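You operate a simulated robot arm through the tools that you are given. There is no shell and no other tool.

You run a simulated robot arm. Do the job below in one go: nothing can be reset, and whatever is moved stays where it is left.

TASK
Put things in order on the top of the steel table. At the end: the blue hose stub stands on top of the silver block; the clear red-rimmed jar stands where the brown element carton stood; the white stopper is on the grey box; the brown element carton from the top of the steel table stands where the white stopper stood; whatever was shut is shut again. Leave all else as you found it, and nothing knocked over.
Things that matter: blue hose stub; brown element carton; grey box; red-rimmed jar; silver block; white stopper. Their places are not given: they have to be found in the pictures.

Only the result counts: the job must be done as asked and must still hold three seconds after the hand-in. Knocking over, shifting, dropping, spilling or breaking anything else fails it. A push-on lid holds only when it is set on centred and level and pressed home; a screw cap is set on level and turned clockwise until tight.

THE ROBOT
A 6-joint arm with a two-finger gripper, fixed in place. Base frame: the origin is on the floor under the middle of its stand, x ahead of it, y to its left, z up; the work surface is at about z = 820. Readings come in mm, degrees, newtons and seconds.
With the tool pointing down near the work surface it reaches from about 120 to 680 mm from the base axis. Its first joint turns from -66.0 to 66.0 degrees. Payload 2.45 kg.
The tool frame sits at the grasp point between the pads (the TCP): z along the fingers, y along the line on which they close. The tips reach 30 mm beyond it. The gripper opens to 106 mm; its body begins 79 mm behind the TCP.
Orientation is told as [roll, pitch, yaw] about the base's x, y, z axes, in that order, counted from this pose: with the fingers straight down and closing along the base's y, the tool's x points along the base's -x, its y along +y and its z along -z.

THE INTERFACE
- The arm moves only by the tool jog_arm. Its argument "targets" is a list of rows, each a list of 3 entries, a list of its own where there are three numbers: the shift along the base's x, y, z in mm, then the turn, a rotation vector about the base's x, y, z in degrees, then the gripper command, from -1 (shut) to 1 (fully open), values between in proportion. In form: [[[dx, dy, dz], [ax, ay, az], claw], ...]. A call has 1 to 20 rows; each row shifts and turns the commanded pose from where the row before left it. Rows are played at 5 a second. More than 50 mm and 8.6 degrees between two rows, or a gripper value outside its range, and nothing of the call is played. A pose out of reach is approached as far as the arm can. The call stops where the force on the tool passes 40 N (or 10 N more than at its start, if that is more) or the arm is blocked; 0.2 s more then pass. The fingers move at their own pace (about 153 mm/s each) and stop on an object; they squeeze with about 39 N. The grip force told is the motor's: it shows also when the fingers shut on nothing. Time passes only in rows, and 0.2 s behind the last, so rows that do not move let the fingers close. The reply holds the time, the measured pose of the TCP, the force on the tool along the base axes, the opening and the grip force, in the units named above and with some noise, with the torque about the TCP (base axes, N m) and any sound that the robot's microphone picked up.
- Cameras (640 x 400 px; columns grow to the right, rows downward): "scene" is fixed at [68.3, 429, 1401.1]; the picture's right is [-0.58, -0.82, 0.00], its down [-0.49, 0.35, -0.80] and it looks along [0.65, -0.46, -0.60] (base axes); focal length 318 px, centre (320, 200). "wrist" rides on the gripper at [76, -2, -106] in the tool frame; the picture's right is [0.02, 1.00, 0.00], its down [-0.78, 0.02, -0.62] and it looks along [-0.62, 0.01, 0.78] (tool axes); focal length 247 px, centre (320, 200).
- capture(camera): a new picture of that camera. The clock stands still meanwhile.
- probe_pixels(camera, pixels): there is no depth. For up to 12 entries [column, row, z] of the newest picture of that camera ("zoom" is the newest enlarged one), the place [x, y] in the base frame at which the ray of that pixel passes the height z, good to about 3 mm. The clock stands still meanwhile.
- close_up(camera, box): a new picture of the part [left, top, right, bottom] of that camera's present view, enlarged. The clock stands still meanwhile.
- close_job(): hands the job in; it is judged then, once.

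Leave the gripper open and the arm clear of the work at the hand-in unless told otherwise.

The tools are called after "Emit:" as name(argument=value, ...) on one line, values as JSON. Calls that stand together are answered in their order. jog_arm: Moves the arm, as the interface text tells. Its arguments: {"type":"object","properties":{"targets":{"type":"array","items":{"type":"array"}}},"required":["targets"]} The other tools are called the same way: capture (camera) takes a picture; probe_pixels (camera, pixels) gives the place at which the rays of pixels pass given heights; close_up (camera, box) takes an enlarged picture of a part of a camera's view; close_job () hands the job in.

At the start:

```text
time: 0.0
position: [404.3, 43.9, 1120.0]
ee_rot: [0.0, -0.1, 0.1]
contact_force: [0.1, -0.2, -0.6]
wrist_torque: [0.0, -0.02, 0.01]
finger_gap: 106.0
gripper_force: 0.1
```

scene: 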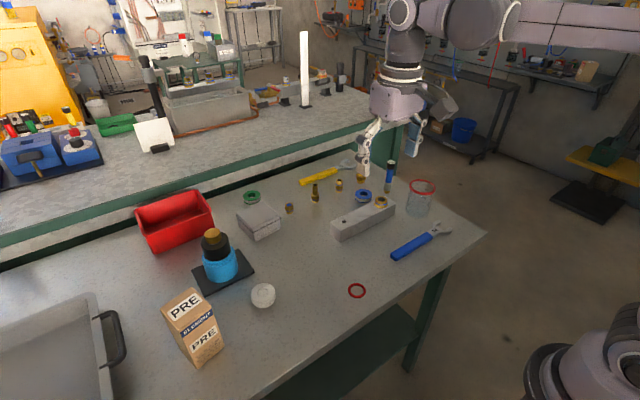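
wrist: 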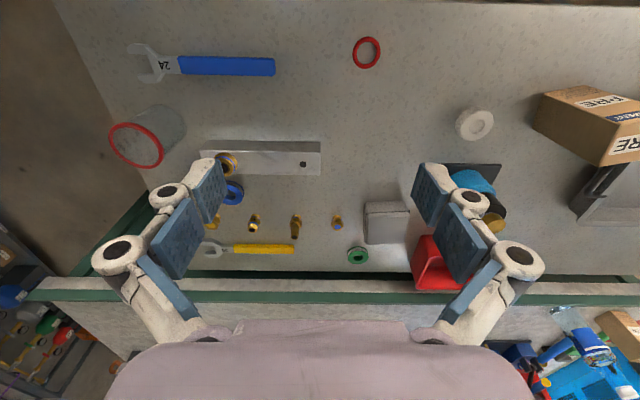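

I start by looking closer at the table: the carton around scene (192,328), the white stopper (262,295), grey box (260,220), silver block (362,218), jar (420,197), blue stub perhaps at (390,175).

Emit:
close_up(camera="scene", box=[300, 150, 460, 250])

Emit:
close_up(camera="scene", box=[140, 180, 300, 280])

Emit:
close_up(camera="scene", box=[140, 270, 300, 370])

Emit:
close_up(camera="wrist", box=[100, 80, 420, 280])

```text
4.00 times, centred on (380, 200) of scene
```

zoom: 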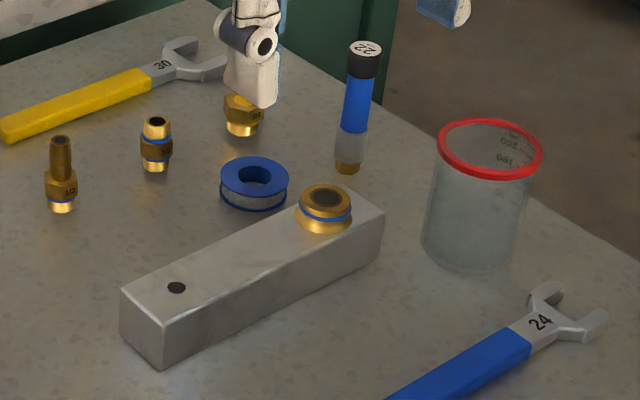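

```text
4.00 times, centred on (220, 230) of scene
```

zoom: 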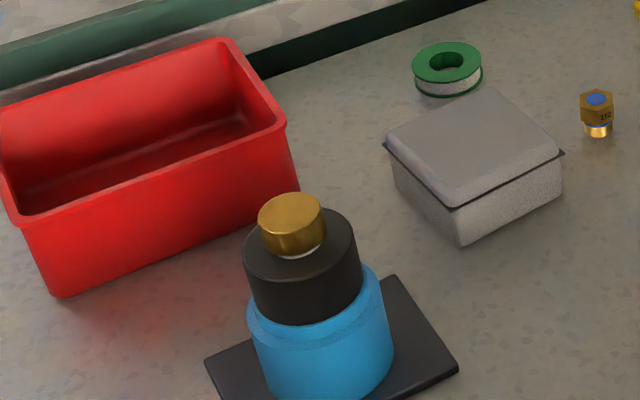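

```text
4.00 times, centred on (220, 320) of scene
```

zoom: 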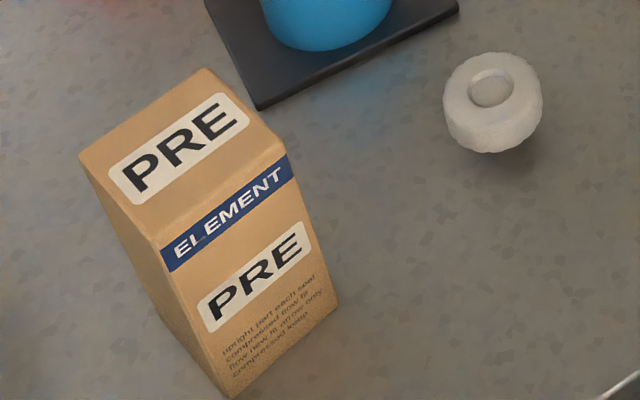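

```text
2.00 times, centred on (260, 180) of wrist
```

zoom: 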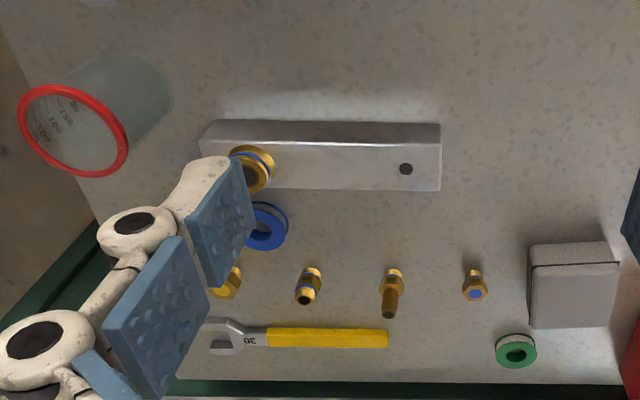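

I see the candidates. Now I probe key pixels in the scene picture: carton bottom corners, stopper, jar base, block corners, stub base, grey box.

Emit:
probe_pixels(camera="scene", pixels=[[195, 369.5, 820], [224.5, 347.5, 820], [180, 347.5, 820], [262, 305, 820], [263, 292, 840], [417, 213, 820], [387, 192, 820], [341, 242, 820], [396, 216, 820], [331, 222, 860], [390, 162, 920], [255, 241, 820]])

Emit:
close_up(camera="wrist", box=[420, 60, 640, 200])

Emit:
close_up(camera="scene", box=[370, 150, 450, 200])

```text
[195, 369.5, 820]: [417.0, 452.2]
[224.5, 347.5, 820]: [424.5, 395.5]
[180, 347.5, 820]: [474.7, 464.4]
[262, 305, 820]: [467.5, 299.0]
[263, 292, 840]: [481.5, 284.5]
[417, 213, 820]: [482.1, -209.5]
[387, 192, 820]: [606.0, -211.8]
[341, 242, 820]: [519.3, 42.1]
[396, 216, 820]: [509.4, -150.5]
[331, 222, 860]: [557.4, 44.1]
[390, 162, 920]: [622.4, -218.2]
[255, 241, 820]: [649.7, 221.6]
```

```text
2.86 times, centred on (530, 130) of wrist
```

zoom: 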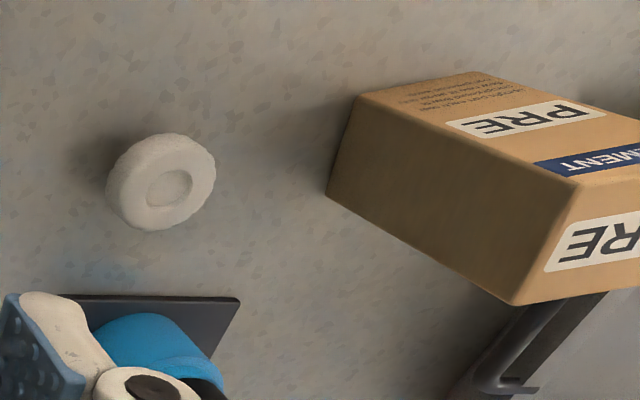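

```text
8.00 times, centred on (410, 175) of scene
```

zoom: 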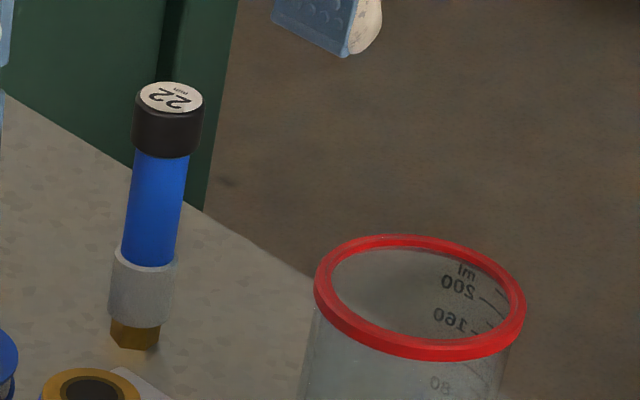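

The blue hose stub is the upright piece with a "22" cap at scene (390,175): brass foot, blue hose, base near (606,-212). Next I move the arm to view the carton and stopper from the wrist camera.

Emit:
jog_arm(targets=[[[-12, 40, -12], [0, 0, 0], 1], [[-12, 40, -12], [0, 0, 0], 1], [[-12, 40, -12], [0, 0, 0], 1], [[-12, 40, -12], [0, 0, 0], 1], [[-12, 40, -12], [0, 0, 0], 1], [[-12, 40, -12], [0, 0, 0], 1], [[-12, 40, -12], [0, 0, 0], 1], [[-11, 36, -12], [0, 0, 0], 1], [[0, 0, 0], [0, 0, 0], 1]])

Emit:
capture(camera="wrist")

Emit:
capture(camera="scene")

```text
time: 2.0
position: [307.4, 362.7, 1023.9]
ee_rot: [0.1, 0.0, -0.1]
contact_force: [-0.1, -0.4, -0.7]
wrist_torque: [0.0, -0.05, 0.0]
finger_gap: 105.7
gripper_force: 0.0
```

```text
taken
```

wrist: 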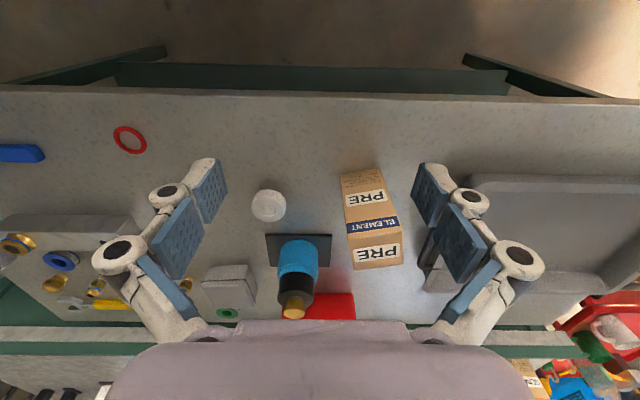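

```text
taken
```

scene: 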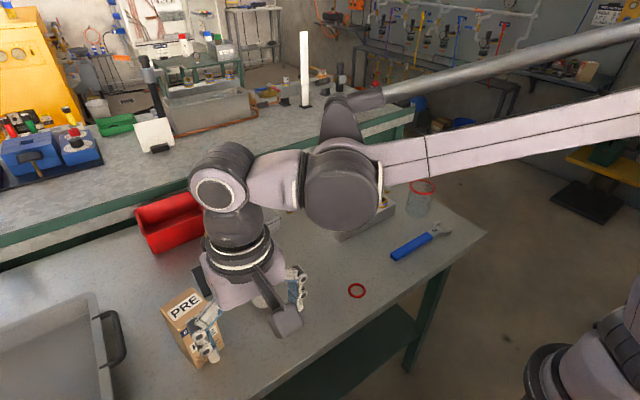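

The wrist view shows the stopper at (268,206), carton at (370,220), grey box at (229,285). I zoom in for exact pixels.

Emit:
close_up(camera="wrist", box=[320, 150, 440, 290])

Emit:
close_up(camera="wrist", box=[190, 170, 350, 330])

Emit:
probe_pixels(camera="wrist", pixels=[[342, 178, 820], [381, 168, 820], [347, 219, 940], [395, 214, 940], [353, 270, 940], [404, 264, 940], [268, 206, 840], [264, 233, 825], [331, 235, 825], [474, 182, 860], [268, 190, 820], [268, 222, 820]])

```text
2.86 times, centred on (380, 220) of wrist
```

zoom: 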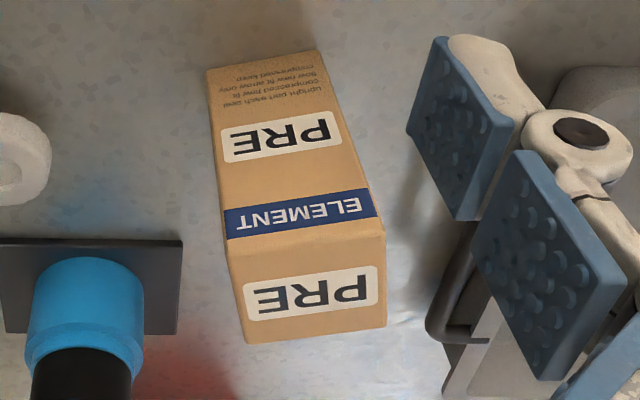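

```text
2.50 times, centred on (270, 250) of wrist
```

zoom: 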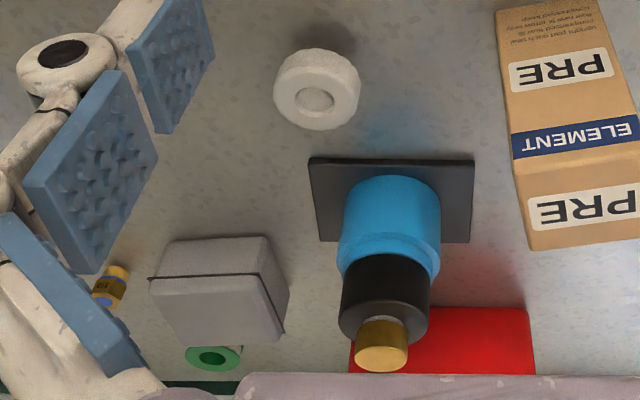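

```text
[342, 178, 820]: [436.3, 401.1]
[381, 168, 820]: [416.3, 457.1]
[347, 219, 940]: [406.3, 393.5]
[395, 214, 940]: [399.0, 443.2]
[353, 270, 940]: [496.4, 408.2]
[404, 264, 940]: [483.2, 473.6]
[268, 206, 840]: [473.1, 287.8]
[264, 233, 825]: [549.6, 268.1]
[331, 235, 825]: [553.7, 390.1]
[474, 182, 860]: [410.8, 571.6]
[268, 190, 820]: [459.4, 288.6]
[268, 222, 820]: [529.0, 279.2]
```

Carton appears about 57×60×127 mm, centre ≈ (448,432), yaw ≈ +12°. The stopper is a ~52 mm disc near (474,288). I move closer above the stopper for a finer look.

Emit:
jog_arm(targets=[[[19, -19, -21], [0, 0, 0], 1], [[19, -19, -21], [0, 0, 0], 1], [[19, -19, -21], [0, 0, 0], 1], [[19, -18, -21], [0, 0, 0], 1], [[0, 0, 0], [0, 0, 0], 1]])

Emit:
capture(camera="wrist")

Emit:
close_up(camera="wrist", box=[240, 130, 400, 230])

```text
time: 3.2
position: [383.8, 287.3, 939.7]
ee_rot: [0.0, -0.2, 0.0]
contact_force: [0.2, 0.0, 0.2]
wrist_torque: [-0.04, 0.0, -0.03]
finger_gap: 105.9
gripper_force: 0.0
```

```text
taken
```

wrist: 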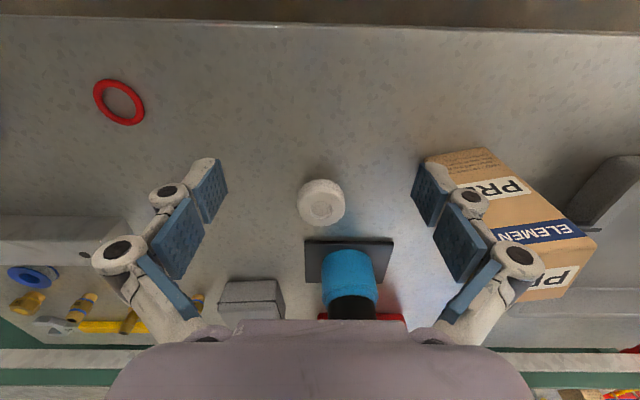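

```text
4.00 times, centred on (320, 180) of wrist
```

zoom: 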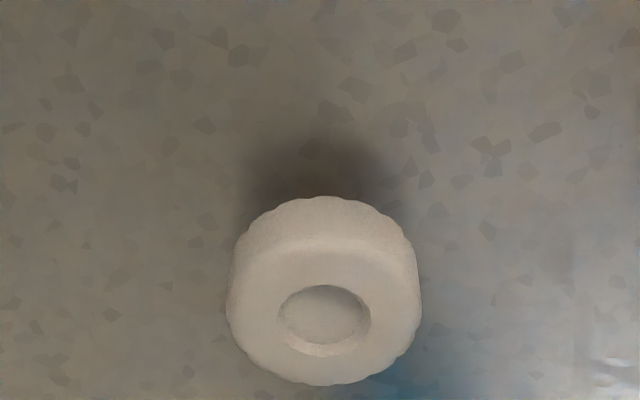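

The stopper shows in the zoom with outline columns 227–422 and rows 196–386. I probe those points for its centre and height.

Emit:
probe_pixels(camera="zoom", pixels=[[322, 196, 820], [322, 386, 840], [322, 318, 840], [227, 300, 836], [422, 300, 836], [322, 240, 840]])

Emit:
probe_pixels(camera="wrist", pixels=[[305, 238, 825], [395, 238, 825], [318, 284, 825], [219, 282, 860], [276, 279, 860], [232, 319, 875], [284, 316, 875], [223, 303, 870]])

Emit:
close_up(camera="wrist", box=[190, 240, 310, 330])

```text
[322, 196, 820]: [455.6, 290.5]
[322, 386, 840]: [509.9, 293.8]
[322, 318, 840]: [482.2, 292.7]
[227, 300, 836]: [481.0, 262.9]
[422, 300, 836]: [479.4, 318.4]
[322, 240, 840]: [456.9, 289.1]
```

```text
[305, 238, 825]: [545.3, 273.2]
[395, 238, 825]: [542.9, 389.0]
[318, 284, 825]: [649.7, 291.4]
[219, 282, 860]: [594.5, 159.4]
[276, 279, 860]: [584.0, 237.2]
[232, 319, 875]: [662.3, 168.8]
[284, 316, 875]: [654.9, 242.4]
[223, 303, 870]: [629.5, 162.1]
```

```text
4.44 times, centred on (250, 285) of wrist
```

zoom: 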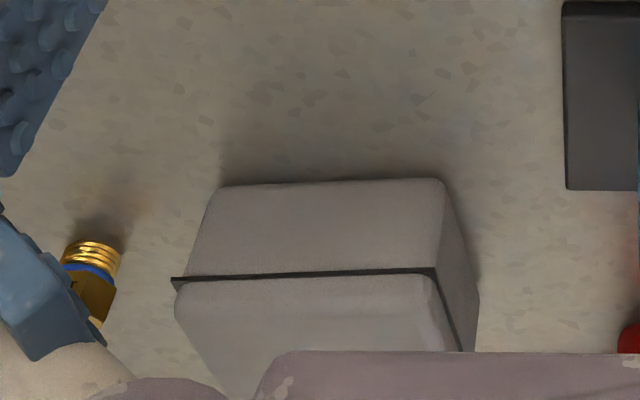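

The stopper's centre comes out at about (482.5, 290), ~53 mm across and 20 mm high. The grey box centre is around (692,190), at the limit of reach, so I test how far the vertical tool gets above it (staying high over the bottle, whose top is ~948).

Emit:
jog_arm(targets=[[[0, 0, 40], [0, 0, 0], 1], [[0, 0, 40], [0, 0, 0], 0.3], [[42, -16, 0], [0, 0, 0], 0.3], [[42, -16, 0], [0, 0, 0], 0.3], [[42, -16, 0], [0, 0, 0], 0.3], [[42, -16, 0], [0, 0, 0], 0.3], [[42, -16, 0], [0, 0, 0], 0.3], [[42, -17, 0], [0, 0, 0], 0.3], [[26, 0, -35], [0, 0, 0], 0.3], [[30, 0, -35], [0, 0, 0], 0.3], [[0, 0, 0], [0, 0, 0], 0.3], [[0, 0, 0], [0, 0, 0], 0.3]])

Emit:
capture(camera="scene")

Emit:
capture(camera="wrist")

```text
time: 5.8
position: [661.5, 181.3, 942.6]
ee_rot: [0.2, -0.2, 0.0]
contact_force: [0.0, 1.1, 0.7]
wrist_torque: [-0.03, 0.0, 0.02]
finger_gap: 68.6
gripper_force: 0.1
out of reach, approached as far as the arm can: row 9, 10
```

```text
taken
```

scene: 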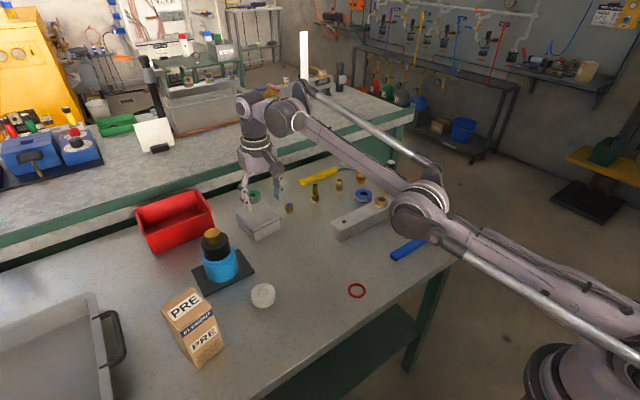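

```text
taken
```

wrist: 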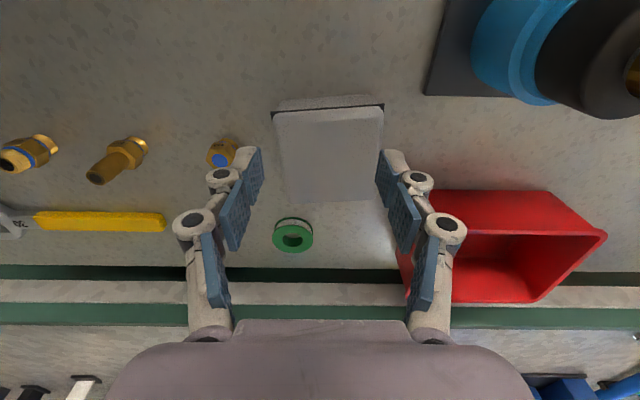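

The vertical tool reaches radius ~686, so about 30 mm of extra reach by tilting is needed. I zoom on the grey box lid seen at wrist (328,150).

Emit:
close_up(camera="wrist", box=[250, 80, 410, 220])

Emit:
probe_pixels(camera="wrist", pixels=[[272, 113, 857], [383, 105, 857], [283, 200, 870], [379, 201, 870], [275, 117, 870], [380, 110, 870], [330, 155, 870], [427, 93, 822]])

```text
2.86 times, centred on (330, 150) of wrist
```

zoom: 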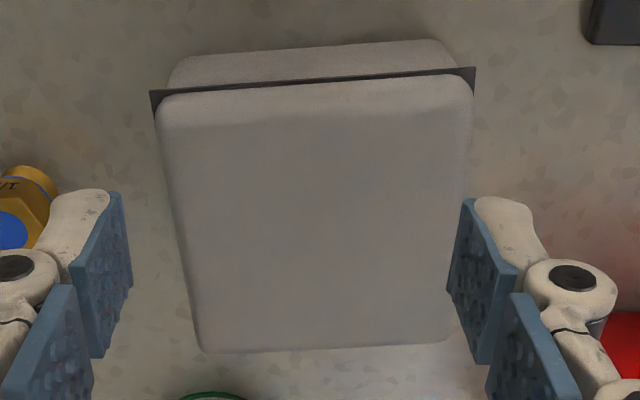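

```text
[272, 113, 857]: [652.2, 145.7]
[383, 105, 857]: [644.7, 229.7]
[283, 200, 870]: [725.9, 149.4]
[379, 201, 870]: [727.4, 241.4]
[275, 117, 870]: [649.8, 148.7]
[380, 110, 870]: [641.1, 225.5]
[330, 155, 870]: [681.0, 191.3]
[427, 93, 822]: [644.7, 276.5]
```

Grey box lid spans roughly x 645–730, y 147–232, top near z≈865. I tilt the tool outward by 15° about the closing axis here to test whether the centre becomes reachable.

Emit:
jog_arm(targets=[[[0, 0, 0], [0, -7.5, 0], 0.3], [[0, 0, 0], [0, -7.5, 0], 0.3], [[0, 0, 0], [0, 0, 0], 0.3], [[0, 0, 0], [0, 0, 0], 0.3]])

```text
time: 6.8
position: [708.8, 193.8, 960.6]
ee_rot: [0.1, -15.1, 0.1]
contact_force: [0.6, 0.0, -0.1]
wrist_torque: [0.0, 0.01, 0.03]
finger_gap: 68.9
gripper_force: 0.1
out of reach, approached as far as the arm can: row 1, 2
```

The tilt gives radius ~735. I back off a little to learn whether the commanded pose is now being tracked properly.

Emit:
jog_arm(targets=[[[-20, -4, -10], [0, 0, 0], 0.3], [[0, 0, 0], [0, 0, 0], 0.3]])

```text
time: 7.4
position: [708.8, 196.3, 957.4]
ee_rot: [0.0, -15.0, 0.0]
contact_force: [0.8, 0.0, 0.0]
wrist_torque: [-0.01, -0.01, -0.01]
finger_gap: 68.8
gripper_force: 0.0
out of reach, approached as far as the arm can: row 1
```

Still reported out of reach; I back off further toward the base.

Emit:
jog_arm(targets=[[[-40, -8, 0], [0, 0, 0], 0.3], [[0, 0, 0], [0, 0, 0], 0.3], [[0, 0, 0], [0, 0, 0], 0.3]])

```text
time: 8.2
position: [701.1, 198.6, 974.1]
ee_rot: [0.1, -15.0, 0.0]
contact_force: [-0.5, 0.0, 1.3]
wrist_torque: [0.0, 0.02, 0.01]
finger_gap: 68.8
gripper_force: 0.1
out of reach, approached as far as the arm can: row 1
```

The arm seems stuck near its fully stretched configuration. I rotate the tool back to vertical and pull inward to free it.

Emit:
jog_arm(targets=[[[-20, -4, 0], [0, 7.5, 0], 0.3], [[-20, -4, 0], [0, 7.5, 0], 0.3], [[-20, -4, 0], [0, 0, 0], 0.3], [[0, 0, 0], [0, 0, 0], 0.3]])

```text
time: 9.2
position: [640.4, 184.2, 976.8]
ee_rot: [0.0, 0.1, -0.1]
contact_force: [0.0, -0.3, -1.3]
wrist_torque: [-0.01, -0.01, 0.0]
finger_gap: 69.1
gripper_force: 0.0
out of reach, approached as far as the arm can: row 2, 3
```

Commands now track again: at lower heights the reach is larger, so a 10° outward tilt will suffice. I go to above the stopper (target TCP ≈ (478,290)) with a 10° tilt, passing above the bottle.

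Emit:
jog_arm(targets=[[[-40, 10, 20], [0, 0, 0], 0.5], [[-40, 20, 10], [0, 0, 0], 0.5], [[-27, 25, -2], [0, -5, 0], 0.5], [[-27, 25, -2], [0, -5, 0], 0.5], [[-28, 26, -3], [0, 0, 0], 0.5], [[0, 0, -45], [0, 0, 0], 0.5], [[0, 0, -45], [0, 0, 0], 0.5], [[0, 0, 0], [0, 0, 0], 0.5]])

Emit:
capture(camera="wrist")

Emit:
capture(camera="scene")

```text
time: 11.0
position: [589.1, 348.7, 1010.2]
ee_rot: [0.1, -10.0, 0.0]
contact_force: [0.0, 0.5, 0.1]
wrist_torque: [0.0, 0.04, 0.0]
finger_gap: 79.4
gripper_force: 0.1
out of reach, approached as far as the arm can: row 1, 2, 3, 4, 5, 6, 7
```

```text
taken
```

wrist: 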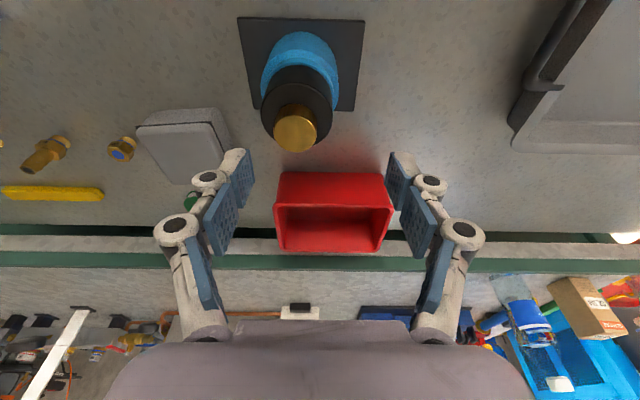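

```text
taken
```

scene: 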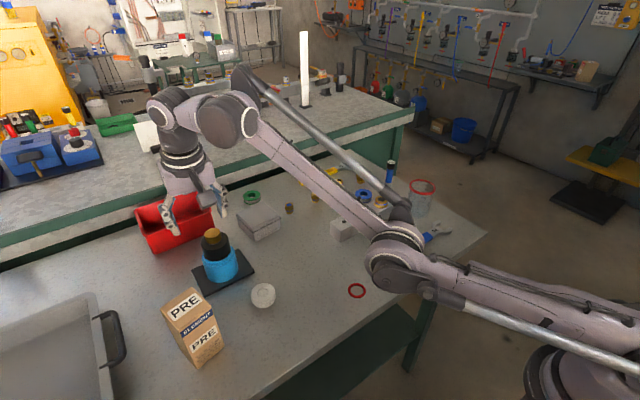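

The arm is locked near its outstretched configuration (the elbow probably passed through straight) and it sits above the bottle. Before anything else I swing it sideways, staying high, to the open area over the low fittings (heading ~8°).

Emit:
jog_arm(targets=[[[22, -36, 0], [0, 0, 0], 0.5], [[20, -38, 0], [0, 0, 0], 0.5], [[17, -40, 0], [0, 0, 0], 0.5], [[14, -42, 0], [0, 0, 0], 0.5], [[11, -42, 0], [0, 0, 0], 0.5], [[8, -42, 0], [0, 0, 0], 0.5], [[0, 0, 0], [0, 0, 0], 0.5]])

Emit:
capture(camera="scene")

```text
time: 12.6
position: [680.6, 108.9, 1012.3]
ee_rot: [0.0, -10.1, 0.1]
contact_force: [0.5, 0.2, -0.2]
wrist_torque: [0.0, -0.01, 0.04]
finger_gap: 79.7
gripper_force: 0.1
```

```text
taken
```

scene: 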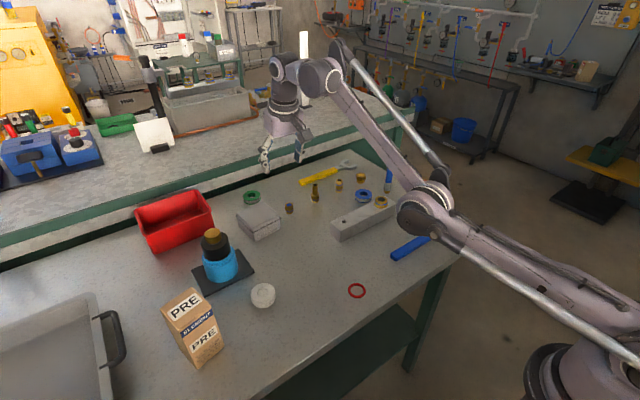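

Good: the command base resets to the reached pose. The scene shows the elbow bent slightly downward (425,205). I stretch the arm straight, then command downward so the elbow flips back up, away from tall things.

Emit:
jog_arm(targets=[[[36, 6, 16], [0, 0, 0], 0.5], [[16, 2, -37], [0, 0, 0], 0.5], [[0, 0, 0], [0, 0, 0], 0.5]])

Emit:
capture(camera="scene")

```text
time: 13.4
position: [707.5, 112.8, 979.6]
ee_rot: [0.1, -10.1, -0.1]
contact_force: [0.0, 0.0, -0.2]
wrist_torque: [0.01, -0.03, 0.01]
finger_gap: 79.4
gripper_force: 0.0
out of reach, approached as far as the arm can: row 1, 2
```

```text
taken
```

scene: 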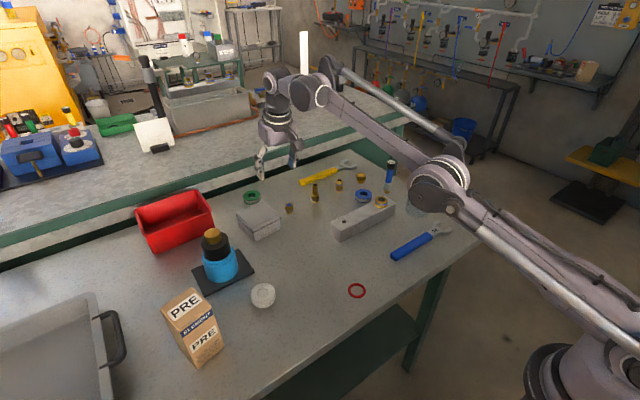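

The elbow is now nearly straight. I command further down and slightly inward to tip it to the elbow-up side.

Emit:
jog_arm(targets=[[[6, 1, -40], [0, 0, 0], 0.5], [[0, 0, 0], [0, 0, 0], 0.5]])

Emit:
capture(camera="scene")

```text
time: 14.0
position: [713.0, 110.8, 941.5]
ee_rot: [0.0, -10.2, 0.0]
contact_force: [0.3, 0.2, 0.1]
wrist_torque: [-0.03, 0.01, 0.05]
finger_gap: 79.3
gripper_force: 0.1
```

```text
taken
```

scene: 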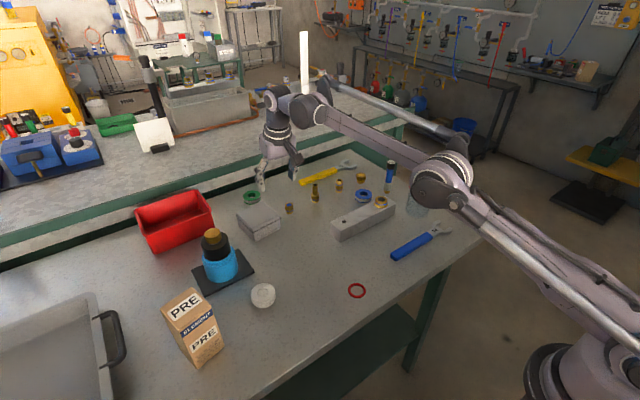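

It tracked exactly and the elbow (440,180) now sits above the shoulder–wrist line. I test an inward move.

Emit:
jog_arm(targets=[[[-25, -4, 10], [0, 0, 0], 0.5], [[-25, -4, 10], [0, 0, 0], 0.5], [[0, 0, 0], [0, 0, 0], 0.5]])

```text
time: 14.8
position: [665.4, 105.5, 963.5]
ee_rot: [0.1, -10.1, 0.0]
contact_force: [0.1, 0.0, 0.0]
wrist_torque: [-0.03, 0.01, 0.01]
finger_gap: 79.4
gripper_force: 0.1
```

Motion inward works again. I now go to above the stopper (478,290), passing high and inside the bottle.

Emit:
jog_arm(targets=[[[-34, 25, 8], [0, 0, 0], 0.5], [[-34, 25, 8], [0, 0, 0], 0.5], [[-34, 25, 8], [0, 0, 0], 0.5], [[-34, 35, 4], [0, 0, 0], 0.5], [[-26, 38, 0], [0, 0, 0], 0.5], [[-25, 37, 0], [0, 0, 0], 0.5], [[0, 0, -46], [0, 0, 0], 0.5], [[0, 0, -46], [0, 0, 0], 0.5], [[0, 0, 0], [0, 0, 0], 0.5]])

Emit:
capture(camera="wrist")

Emit:
capture(camera="scene")

```text
time: 16.8
position: [475.2, 291.3, 897.2]
ee_rot: [0.1, -9.9, 0.0]
contact_force: [-0.5, -0.8, 0.9]
wrist_torque: [-0.01, 0.02, 0.01]
finger_gap: 79.7
gripper_force: 0.0
```

```text
taken
```

wrist: 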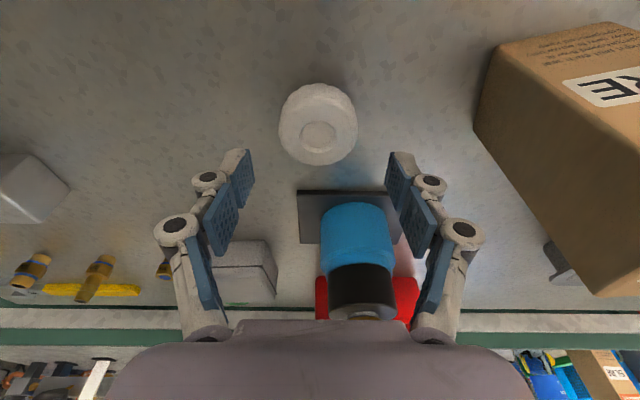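

```text
taken
```

scene: 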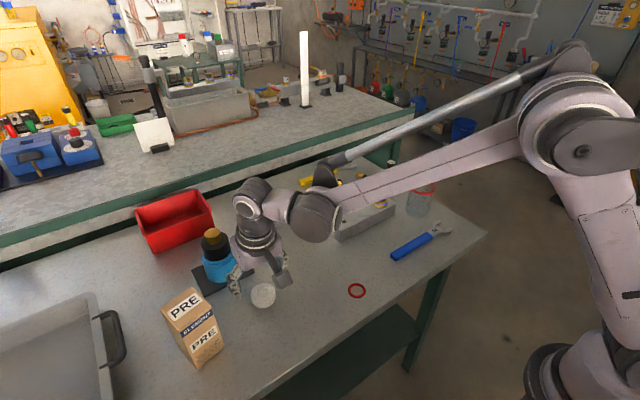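

Now directly over the stopper, seen at wrist (318,124). I re-measure it from here.

Emit:
close_up(camera="wrist", box=[260, 70, 380, 180])

Emit:
probe_pixels(camera="wrist", pixels=[[318, 83, 820], [318, 166, 840], [278, 125, 835], [358, 125, 835], [318, 137, 840]])

```text
3.64 times, centred on (320, 125) of wrist
```

zoom: 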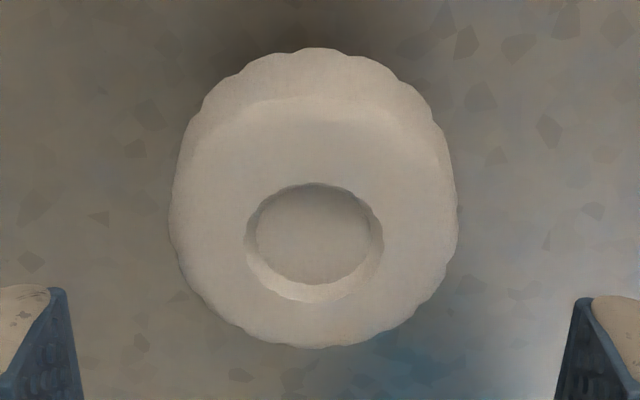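

```text
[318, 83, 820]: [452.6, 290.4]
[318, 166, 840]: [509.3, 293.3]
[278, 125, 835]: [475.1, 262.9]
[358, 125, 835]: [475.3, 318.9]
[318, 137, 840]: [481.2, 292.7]
```

Stopper centre ≈ (481.5, 291). I lower to TCP z≈854 so that the tips are just over the table, then close.

Emit:
jog_arm(targets=[[[2, 0, -20], [0, 0, 0], 0.5], [[0, 0, -15], [0, 0, 0], 0.5], [[0, 0, -8], [0, 0, 0], 0.5], [[0, 0, 0], [0, 0, 0], 0.5]])

Emit:
capture(camera="wrist")

Emit:
close_up(camera="scene", box=[210, 240, 320, 330])

```text
time: 17.8
position: [477.8, 290.1, 855.1]
ee_rot: [0.0, -10.2, 0.0]
contact_force: [-0.4, 1.0, -0.1]
wrist_torque: [-0.01, 0.01, 0.0]
finger_gap: 79.3
gripper_force: 0.0
```

```text
taken
```

wrist: 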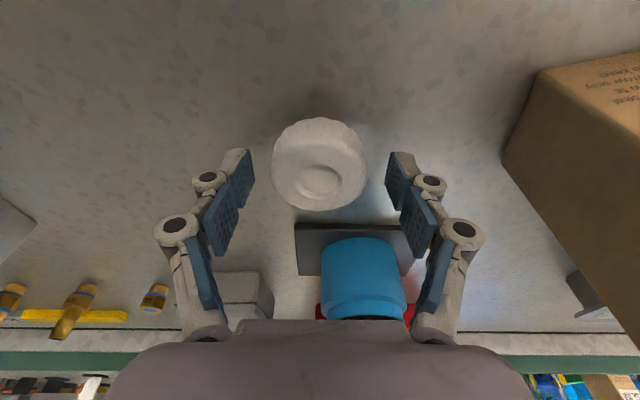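

```text
4.44 times, centred on (265, 285) of scene
```

zoom: 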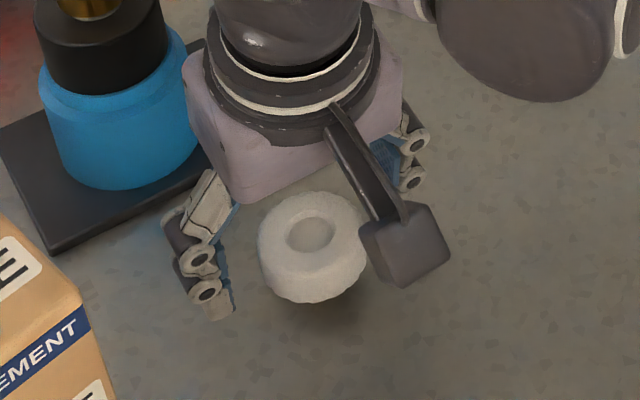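

The stopper is between the pads and contact should be near pad centre. I close the gripper.

Emit:
jog_arm(targets=[[[0, 0, 0], [0, 0, 0], -1], [[0, 0, 0], [0, 0, 0], -1], [[0, 0, 0], [0, 0, 0], -1]])

Emit:
capture(camera="wrist")

```text
time: 18.6
position: [477.4, 290.8, 854.4]
ee_rot: [0.2, -10.1, 0.0]
contact_force: [0.1, 0.5, -0.4]
wrist_torque: [-0.02, -0.01, -0.02]
finger_gap: 47.5
gripper_force: 38.8
```

```text
taken
```

wrist: 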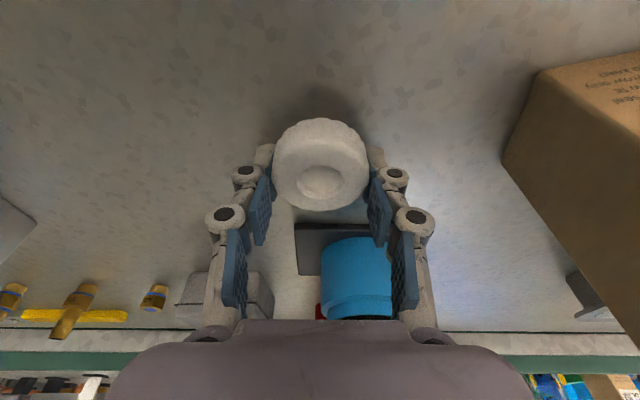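

Gripped at 47.5 mm with 39 N. I lift it 30 mm and check that it stays level in the fingers.

Emit:
jog_arm(targets=[[[0, 0, 10], [0, 0, 0], -1], [[0, 0, 20], [0, 0, 0], -1], [[0, 0, 0], [0, 0, 0], -1]])

Emit:
close_up(camera="wrist", box=[200, 80, 440, 260])

Emit:
close_up(camera="scene", box=[210, 230, 320, 320])

```text
time: 19.4
position: [477.2, 290.4, 885.4]
ee_rot: [0.1, -10.1, 0.0]
contact_force: [-0.5, 0.3, -0.2]
wrist_torque: [0.01, -0.01, 0.03]
finger_gap: 47.4
gripper_force: 38.7
```

```text
2.22 times, centred on (320, 170) of wrist
```

zoom: 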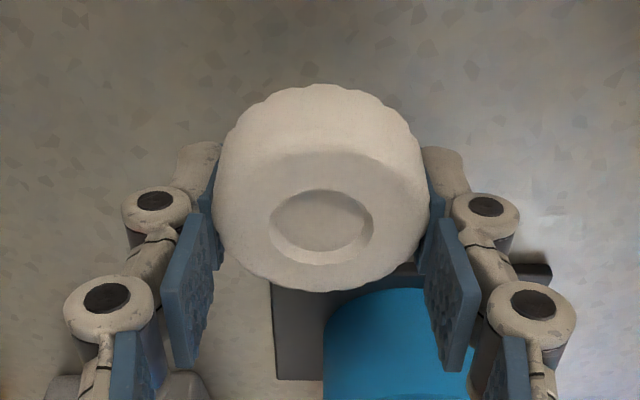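

```text
4.44 times, centred on (265, 275) of scene
```

zoom: 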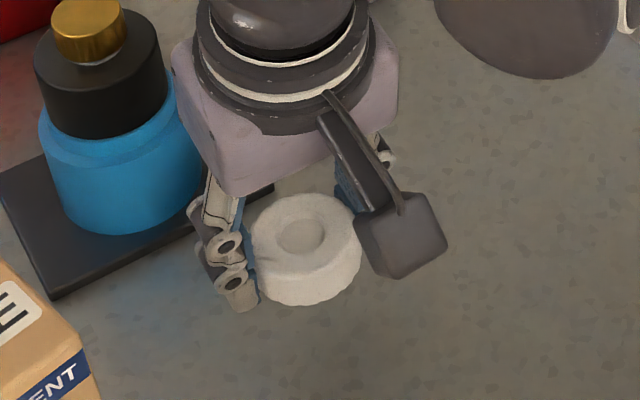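

The stopper is level and firmly held (bottom ≈ 34 mm below TCP). I carry it round the inside of the bottle to above the grey box, descending before full reach to stay away from the stretched pose.

Emit:
jog_arm(targets=[[[0, -10, 40], [0, 0, 0], -1], [[10, -30, 30], [0, 0, 0], -1], [[40, -25, 5], [0, 0, 0], -1], [[40, -20, 0], [0, 0, 0], -1], [[40, -10, 0], [0, 0, 0], -1], [[40, -3, -10], [0, 0, 0], -1], [[18, -1, -10], [0, 0, 0], -1], [[17, 0, -8], [0, 0, 0], -1], [[0, 0, 0], [0, 0, 0], -1]])

Emit:
capture(camera="wrist")

Emit:
capture(camera="scene")

```text
time: 21.4
position: [681.8, 189.8, 931.1]
ee_rot: [0.1, -10.0, 0.0]
contact_force: [-0.1, 0.0, -1.4]
wrist_torque: [0.02, -0.02, -0.04]
finger_gap: 47.4
gripper_force: 39.1
```

```text
taken
```

wrist: 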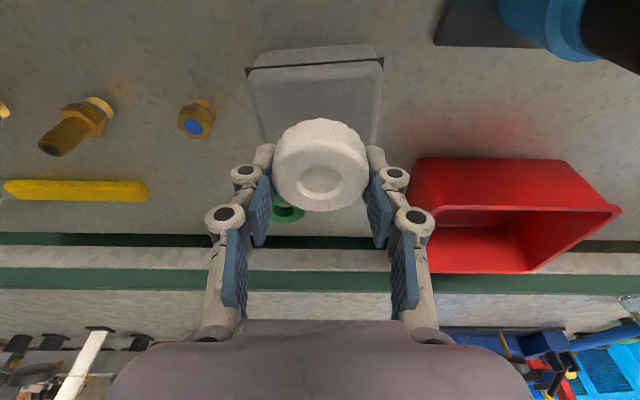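

```text
taken
```

scene: 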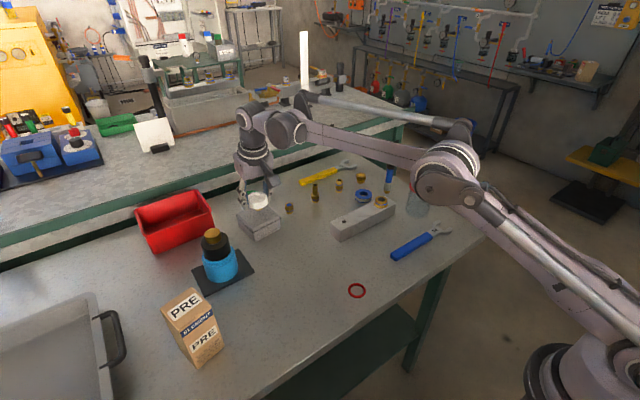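

The stopper is over the box lid. I check the lid corners from this view before lowering.

Emit:
probe_pixels(camera="wrist", pixels=[[246, 72, 857], [383, 60, 857], [268, 145, 866], [376, 140, 866]])

Emit:
close_up(camera="scene", box=[215, 170, 315, 250])

```text
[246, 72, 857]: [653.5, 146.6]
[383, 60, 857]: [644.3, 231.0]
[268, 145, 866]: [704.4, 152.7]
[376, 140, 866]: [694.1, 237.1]
```

```text
5.00 times, centred on (265, 210) of scene
```

zoom: 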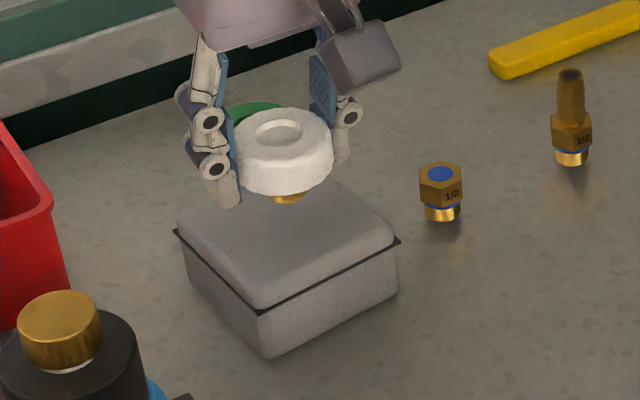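

I notice a brass foot under the white knob (zoom (290,197)): the stopper is ~33 mm tall and its centre is really ≈(473,290), i.e. ~4 mm behind TCP. Lid centre ≈ (689,191). I shift 7 mm out and lower in steps.

Emit:
jog_arm(targets=[[[4, 0, -6], [0, 0, 0], -1], [[3, 0.5, -8], [0, 0, 0], -1], [[0, 0, -6], [0, 0, 0], -1], [[0, 0, 0], [0, 0, 0], -1]])

Emit:
close_up(camera="scene", box=[215, 170, 315, 250])

```text
time: 22.4
position: [689.1, 191.1, 910.8]
ee_rot: [0.1, -10.1, 0.0]
contact_force: [0.2, 0.7, -1.1]
wrist_torque: [0.0, -0.02, 0.0]
finger_gap: 47.3
gripper_force: 38.7
```

```text
5.00 times, centred on (265, 210) of scene
```

zoom: 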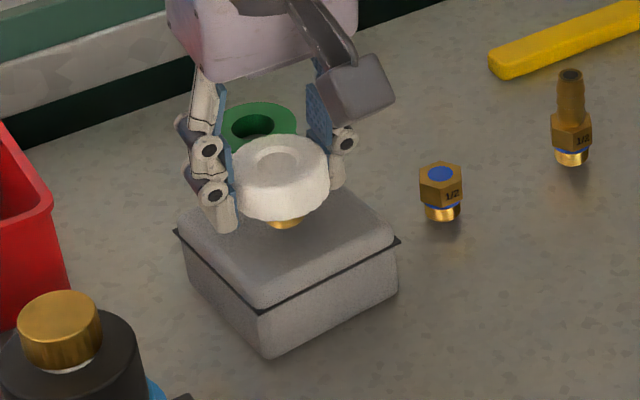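

The foot is above the lid centre (zoom (285,228)). I continue lowering in small steps watching the force.

Emit:
jog_arm(targets=[[[0, 0, -4], [0, 0, 0], -1], [[0, 0, -2], [0, 0, 0], -1], [[0, 0, 0], [0, 0, 0], -1]])

```text
time: 23.2
position: [688.5, 192.2, 905.8]
ee_rot: [0.1, -10.2, -0.1]
contact_force: [-0.3, -0.1, -1.2]
wrist_torque: [0.02, -0.04, 0.01]
finger_gap: 47.5
gripper_force: 39.4
```

No contact yet; I continue 2 mm at a time.

Emit:
jog_arm(targets=[[[0, 0, -2], [0, 0, 0], -1], [[0, 0, 0], [0, 0, 0], -1]])

Emit:
jog_arm(targets=[[[0, 0, -2], [0, 0, 0], -1], [[0, 0, 0], [0, 0, 0], -1]])

```text
time: 23.8
position: [687.8, 191.0, 904.9]
ee_rot: [0.1, -10.1, 0.1]
contact_force: [1.6, 0.0, 16.6]
wrist_torque: [-0.04, 0.02, 0.0]
finger_gap: 47.5
gripper_force: 38.7
```

```text
time: 24.4
position: [688.4, 192.9, 902.0]
ee_rot: [0.0, -10.1, 0.0]
contact_force: [2.3, -2.3, 32.9]
wrist_torque: [-0.12, 0.1, -0.01]
finger_gap: 47.6
gripper_force: 38.8
```

Contact (33 N). I ease up 3 mm to relieve the press, then open the fingers moderately.

Emit:
jog_arm(targets=[[[0, 0, 2.5], [0, 0, 0], -1], [[0, 0, 0], [0, 0, 0], -1]])

Emit:
jog_arm(targets=[[[0, 0, 0], [0, 0, 0], 0.0], [[0, 0, 0], [0, 0, 0], 0.2], [[0, 0, 0], [0, 0, 0], 0.2]])

Emit:
close_up(camera="scene", box=[215, 170, 315, 250])

Emit:
capture(camera="wrist")

```text
time: 25.0
position: [688.3, 191.5, 902.7]
ee_rot: [0.1, -10.0, 0.0]
contact_force: [2.1, -1.1, 7.5]
wrist_torque: [-0.06, -0.01, 0.03]
finger_gap: 47.4
gripper_force: 38.4
```

```text
time: 25.8
position: [689.5, 190.7, 903.1]
ee_rot: [0.1, -10.0, 0.0]
contact_force: [0.0, 0.4, -0.8]
wrist_torque: [-0.01, -0.03, 0.01]
finger_gap: 63.7
gripper_force: 0.0
```

```text
5.00 times, centred on (265, 210) of scene
```

zoom: 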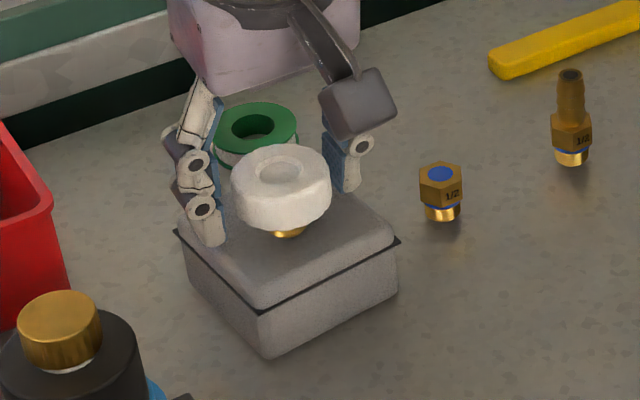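

```text
taken
```

wrist: 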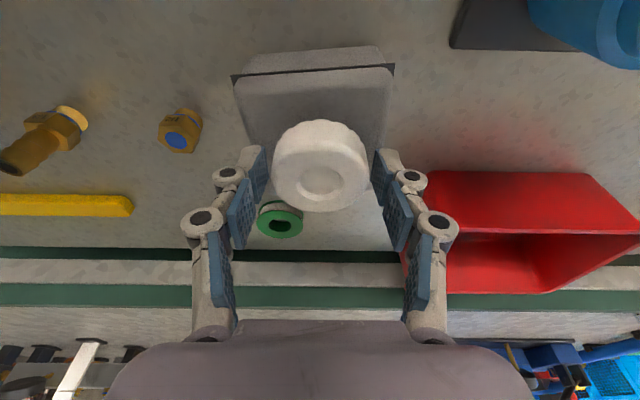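

The stopper stands on the lid. I retract up along the tool axis and then inward.

Emit:
jog_arm(targets=[[[-2, 0, 10], [0, 0, 0], 0.25], [[-5, 0, 25], [0, 0, 0], 0.25], [[-25, 0, 20], [0, 0, 0], 0.25], [[-40, 0, 20], [0, 0, 0], 0.25], [[-40, 10, 15], [0, 0, 0], 0.25], [[-40, 25, 10], [0, 0, 0], 0.25], [[0, 0, 0], [0, 0, 0], 0.25]])

Emit:
capture(camera="scene")

Emit:
close_up(camera="scene", box=[215, 170, 315, 250])

```text
time: 27.4
position: [536.1, 227.4, 1004.6]
ee_rot: [0.1, -10.1, -0.1]
contact_force: [-0.6, -0.1, 0.8]
wrist_torque: [0.04, 0.0, 0.01]
finger_gap: 66.2
gripper_force: 0.1
```

```text
taken
```

scene: 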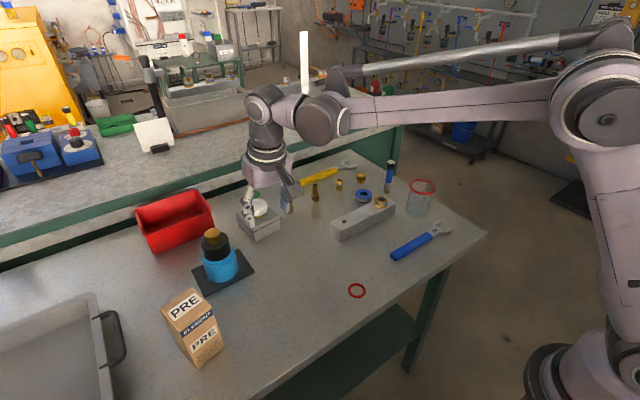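

```text
5.00 times, centred on (265, 210) of scene
```

zoom: 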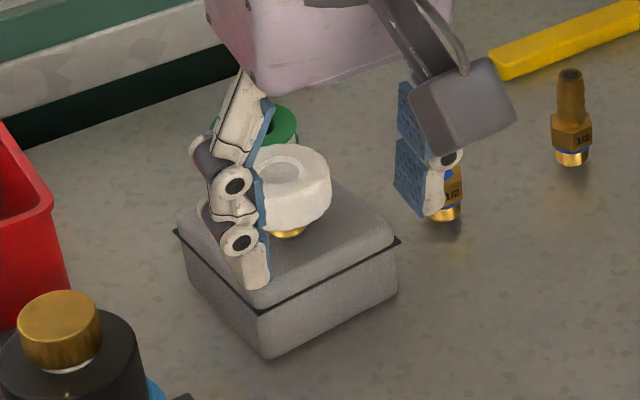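

The stopper remains in place on the lid. Now I straighten the tool and move behind the carton to view it from above.

Emit:
jog_arm(targets=[[[-29, 29, 11], [0, 5, 0], 0.4], [[-29, 29, 11], [0, 5, 0], 0.4], [[-29, 29, 11], [0, 0, 0], 0.4], [[-29, 29, 11], [0, 0, 0], 0.4], [[-30, 29, 11], [0, 0, 0], 0.4], [[-30, 29, 11], [0, 0, 0], 0.4], [[-30, 29, 10], [0, 0, 0], 0.4], [[0, 0, 0], [0, 0, 0], 0.4]])

Emit:
capture(camera="wrist")

Emit:
close_up(camera="wrist", box=[220, 130, 420, 250])

```text
time: 29.2
position: [330.7, 428.6, 1079.5]
ee_rot: [0.2, 0.0, 0.0]
contact_force: [0.2, 0.0, 0.3]
wrist_torque: [-0.02, 0.02, 0.04]
finger_gap: 73.8
gripper_force: 0.0
```

```text
taken
```

wrist: 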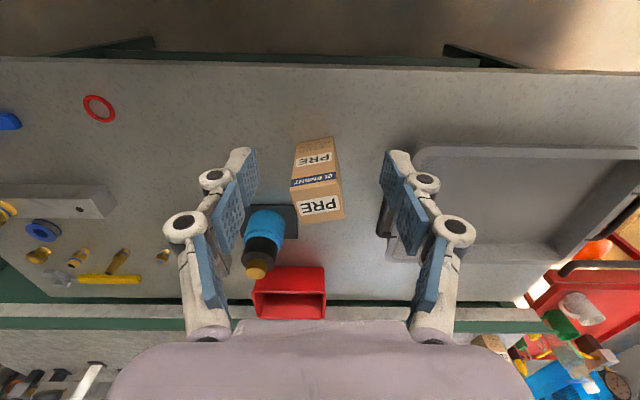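

```text
3.20 times, centred on (320, 190) of wrist
```

zoom: 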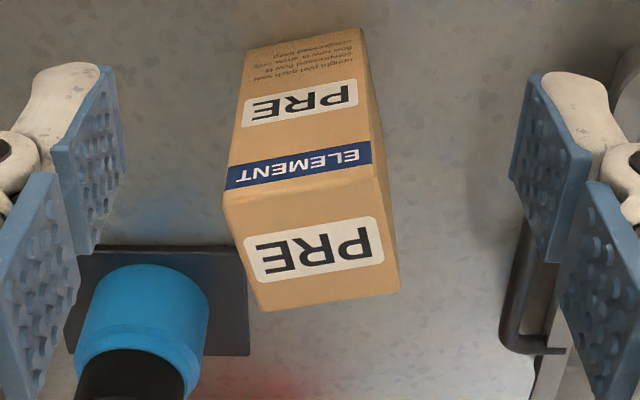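

I probe the carton's corners from this zoom: bottom (247,48),(360,28); top (224,200),(376,177),(265,310),(399,290).

Emit:
probe_pixels(camera="zoom", pixels=[[247, 48, 820], [360, 28, 820], [224, 200, 940], [376, 177, 940], [265, 310, 940], [399, 290, 940], [224, 200, 950], [376, 177, 950], [265, 310, 950], [399, 290, 950], [505, 340, 880], [545, 352, 880]])

Emit:
close_up(camera="scene", box=[60, 270, 240, 390])

```text
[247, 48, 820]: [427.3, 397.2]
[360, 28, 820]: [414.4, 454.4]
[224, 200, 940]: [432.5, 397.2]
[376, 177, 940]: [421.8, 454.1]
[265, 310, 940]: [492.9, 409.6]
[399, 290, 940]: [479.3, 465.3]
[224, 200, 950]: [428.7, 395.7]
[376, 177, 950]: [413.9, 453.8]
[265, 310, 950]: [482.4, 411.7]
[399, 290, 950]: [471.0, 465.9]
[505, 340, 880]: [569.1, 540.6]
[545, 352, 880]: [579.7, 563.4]
```

```text
3.33 times, centred on (150, 330) of scene
```

zoom: 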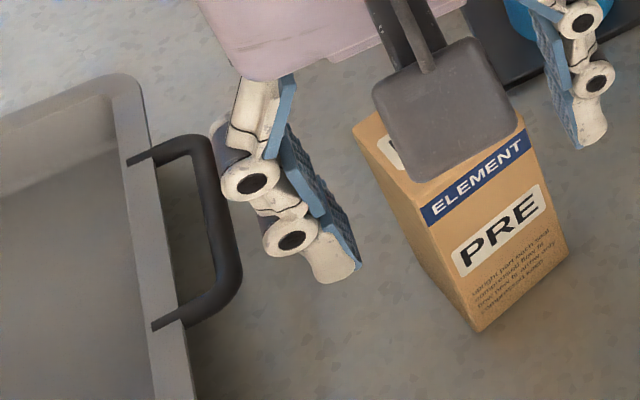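

Carton centre ≈ (449.6, 431.3), yaw ≈ 12.7°, top ≈ 949. I yaw the gripper by +12.7°, move above it, and check alignment before descending.

Emit:
jog_arm(targets=[[[30, 1, -20], [0, 0, 6.3], 0.5], [[30, 1, -20], [0, 0, 6.4], 0.5], [[30, 0.5, -20], [0, 0, 0], 0.5], [[29, 0.2, -19], [0, 0, 0], 0.5], [[0, 0, 0], [0, 0, 0], 0.5]])

Emit:
capture(camera="wrist")

Emit:
capture(camera="scene")

```text
time: 30.4
position: [448.6, 431.0, 999.4]
ee_rot: [0.1, -0.1, 12.8]
contact_force: [0.3, -0.7, -0.6]
wrist_torque: [0.01, -0.01, 0.0]
finger_gap: 79.4
gripper_force: 0.1
```

```text
taken
```

wrist: 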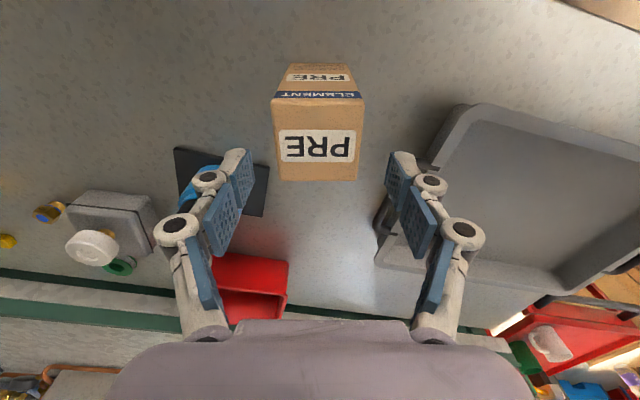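

```text
taken
```

scene: 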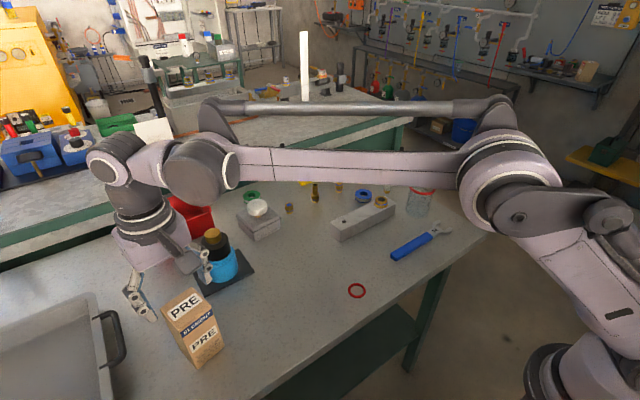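

The carton looks square to the gripper and centred (columns 272–364). I check its fore-aft centre by probe.

Emit:
probe_pixels(camera="wrist", pixels=[[272, 98, 949], [364, 98, 949], [281, 182, 949], [357, 180, 949], [291, 66, 820], [347, 64, 820]])

```text
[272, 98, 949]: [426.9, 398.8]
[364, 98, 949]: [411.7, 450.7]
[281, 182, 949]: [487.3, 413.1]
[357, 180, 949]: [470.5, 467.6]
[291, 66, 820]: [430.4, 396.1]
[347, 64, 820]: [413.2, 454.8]
```

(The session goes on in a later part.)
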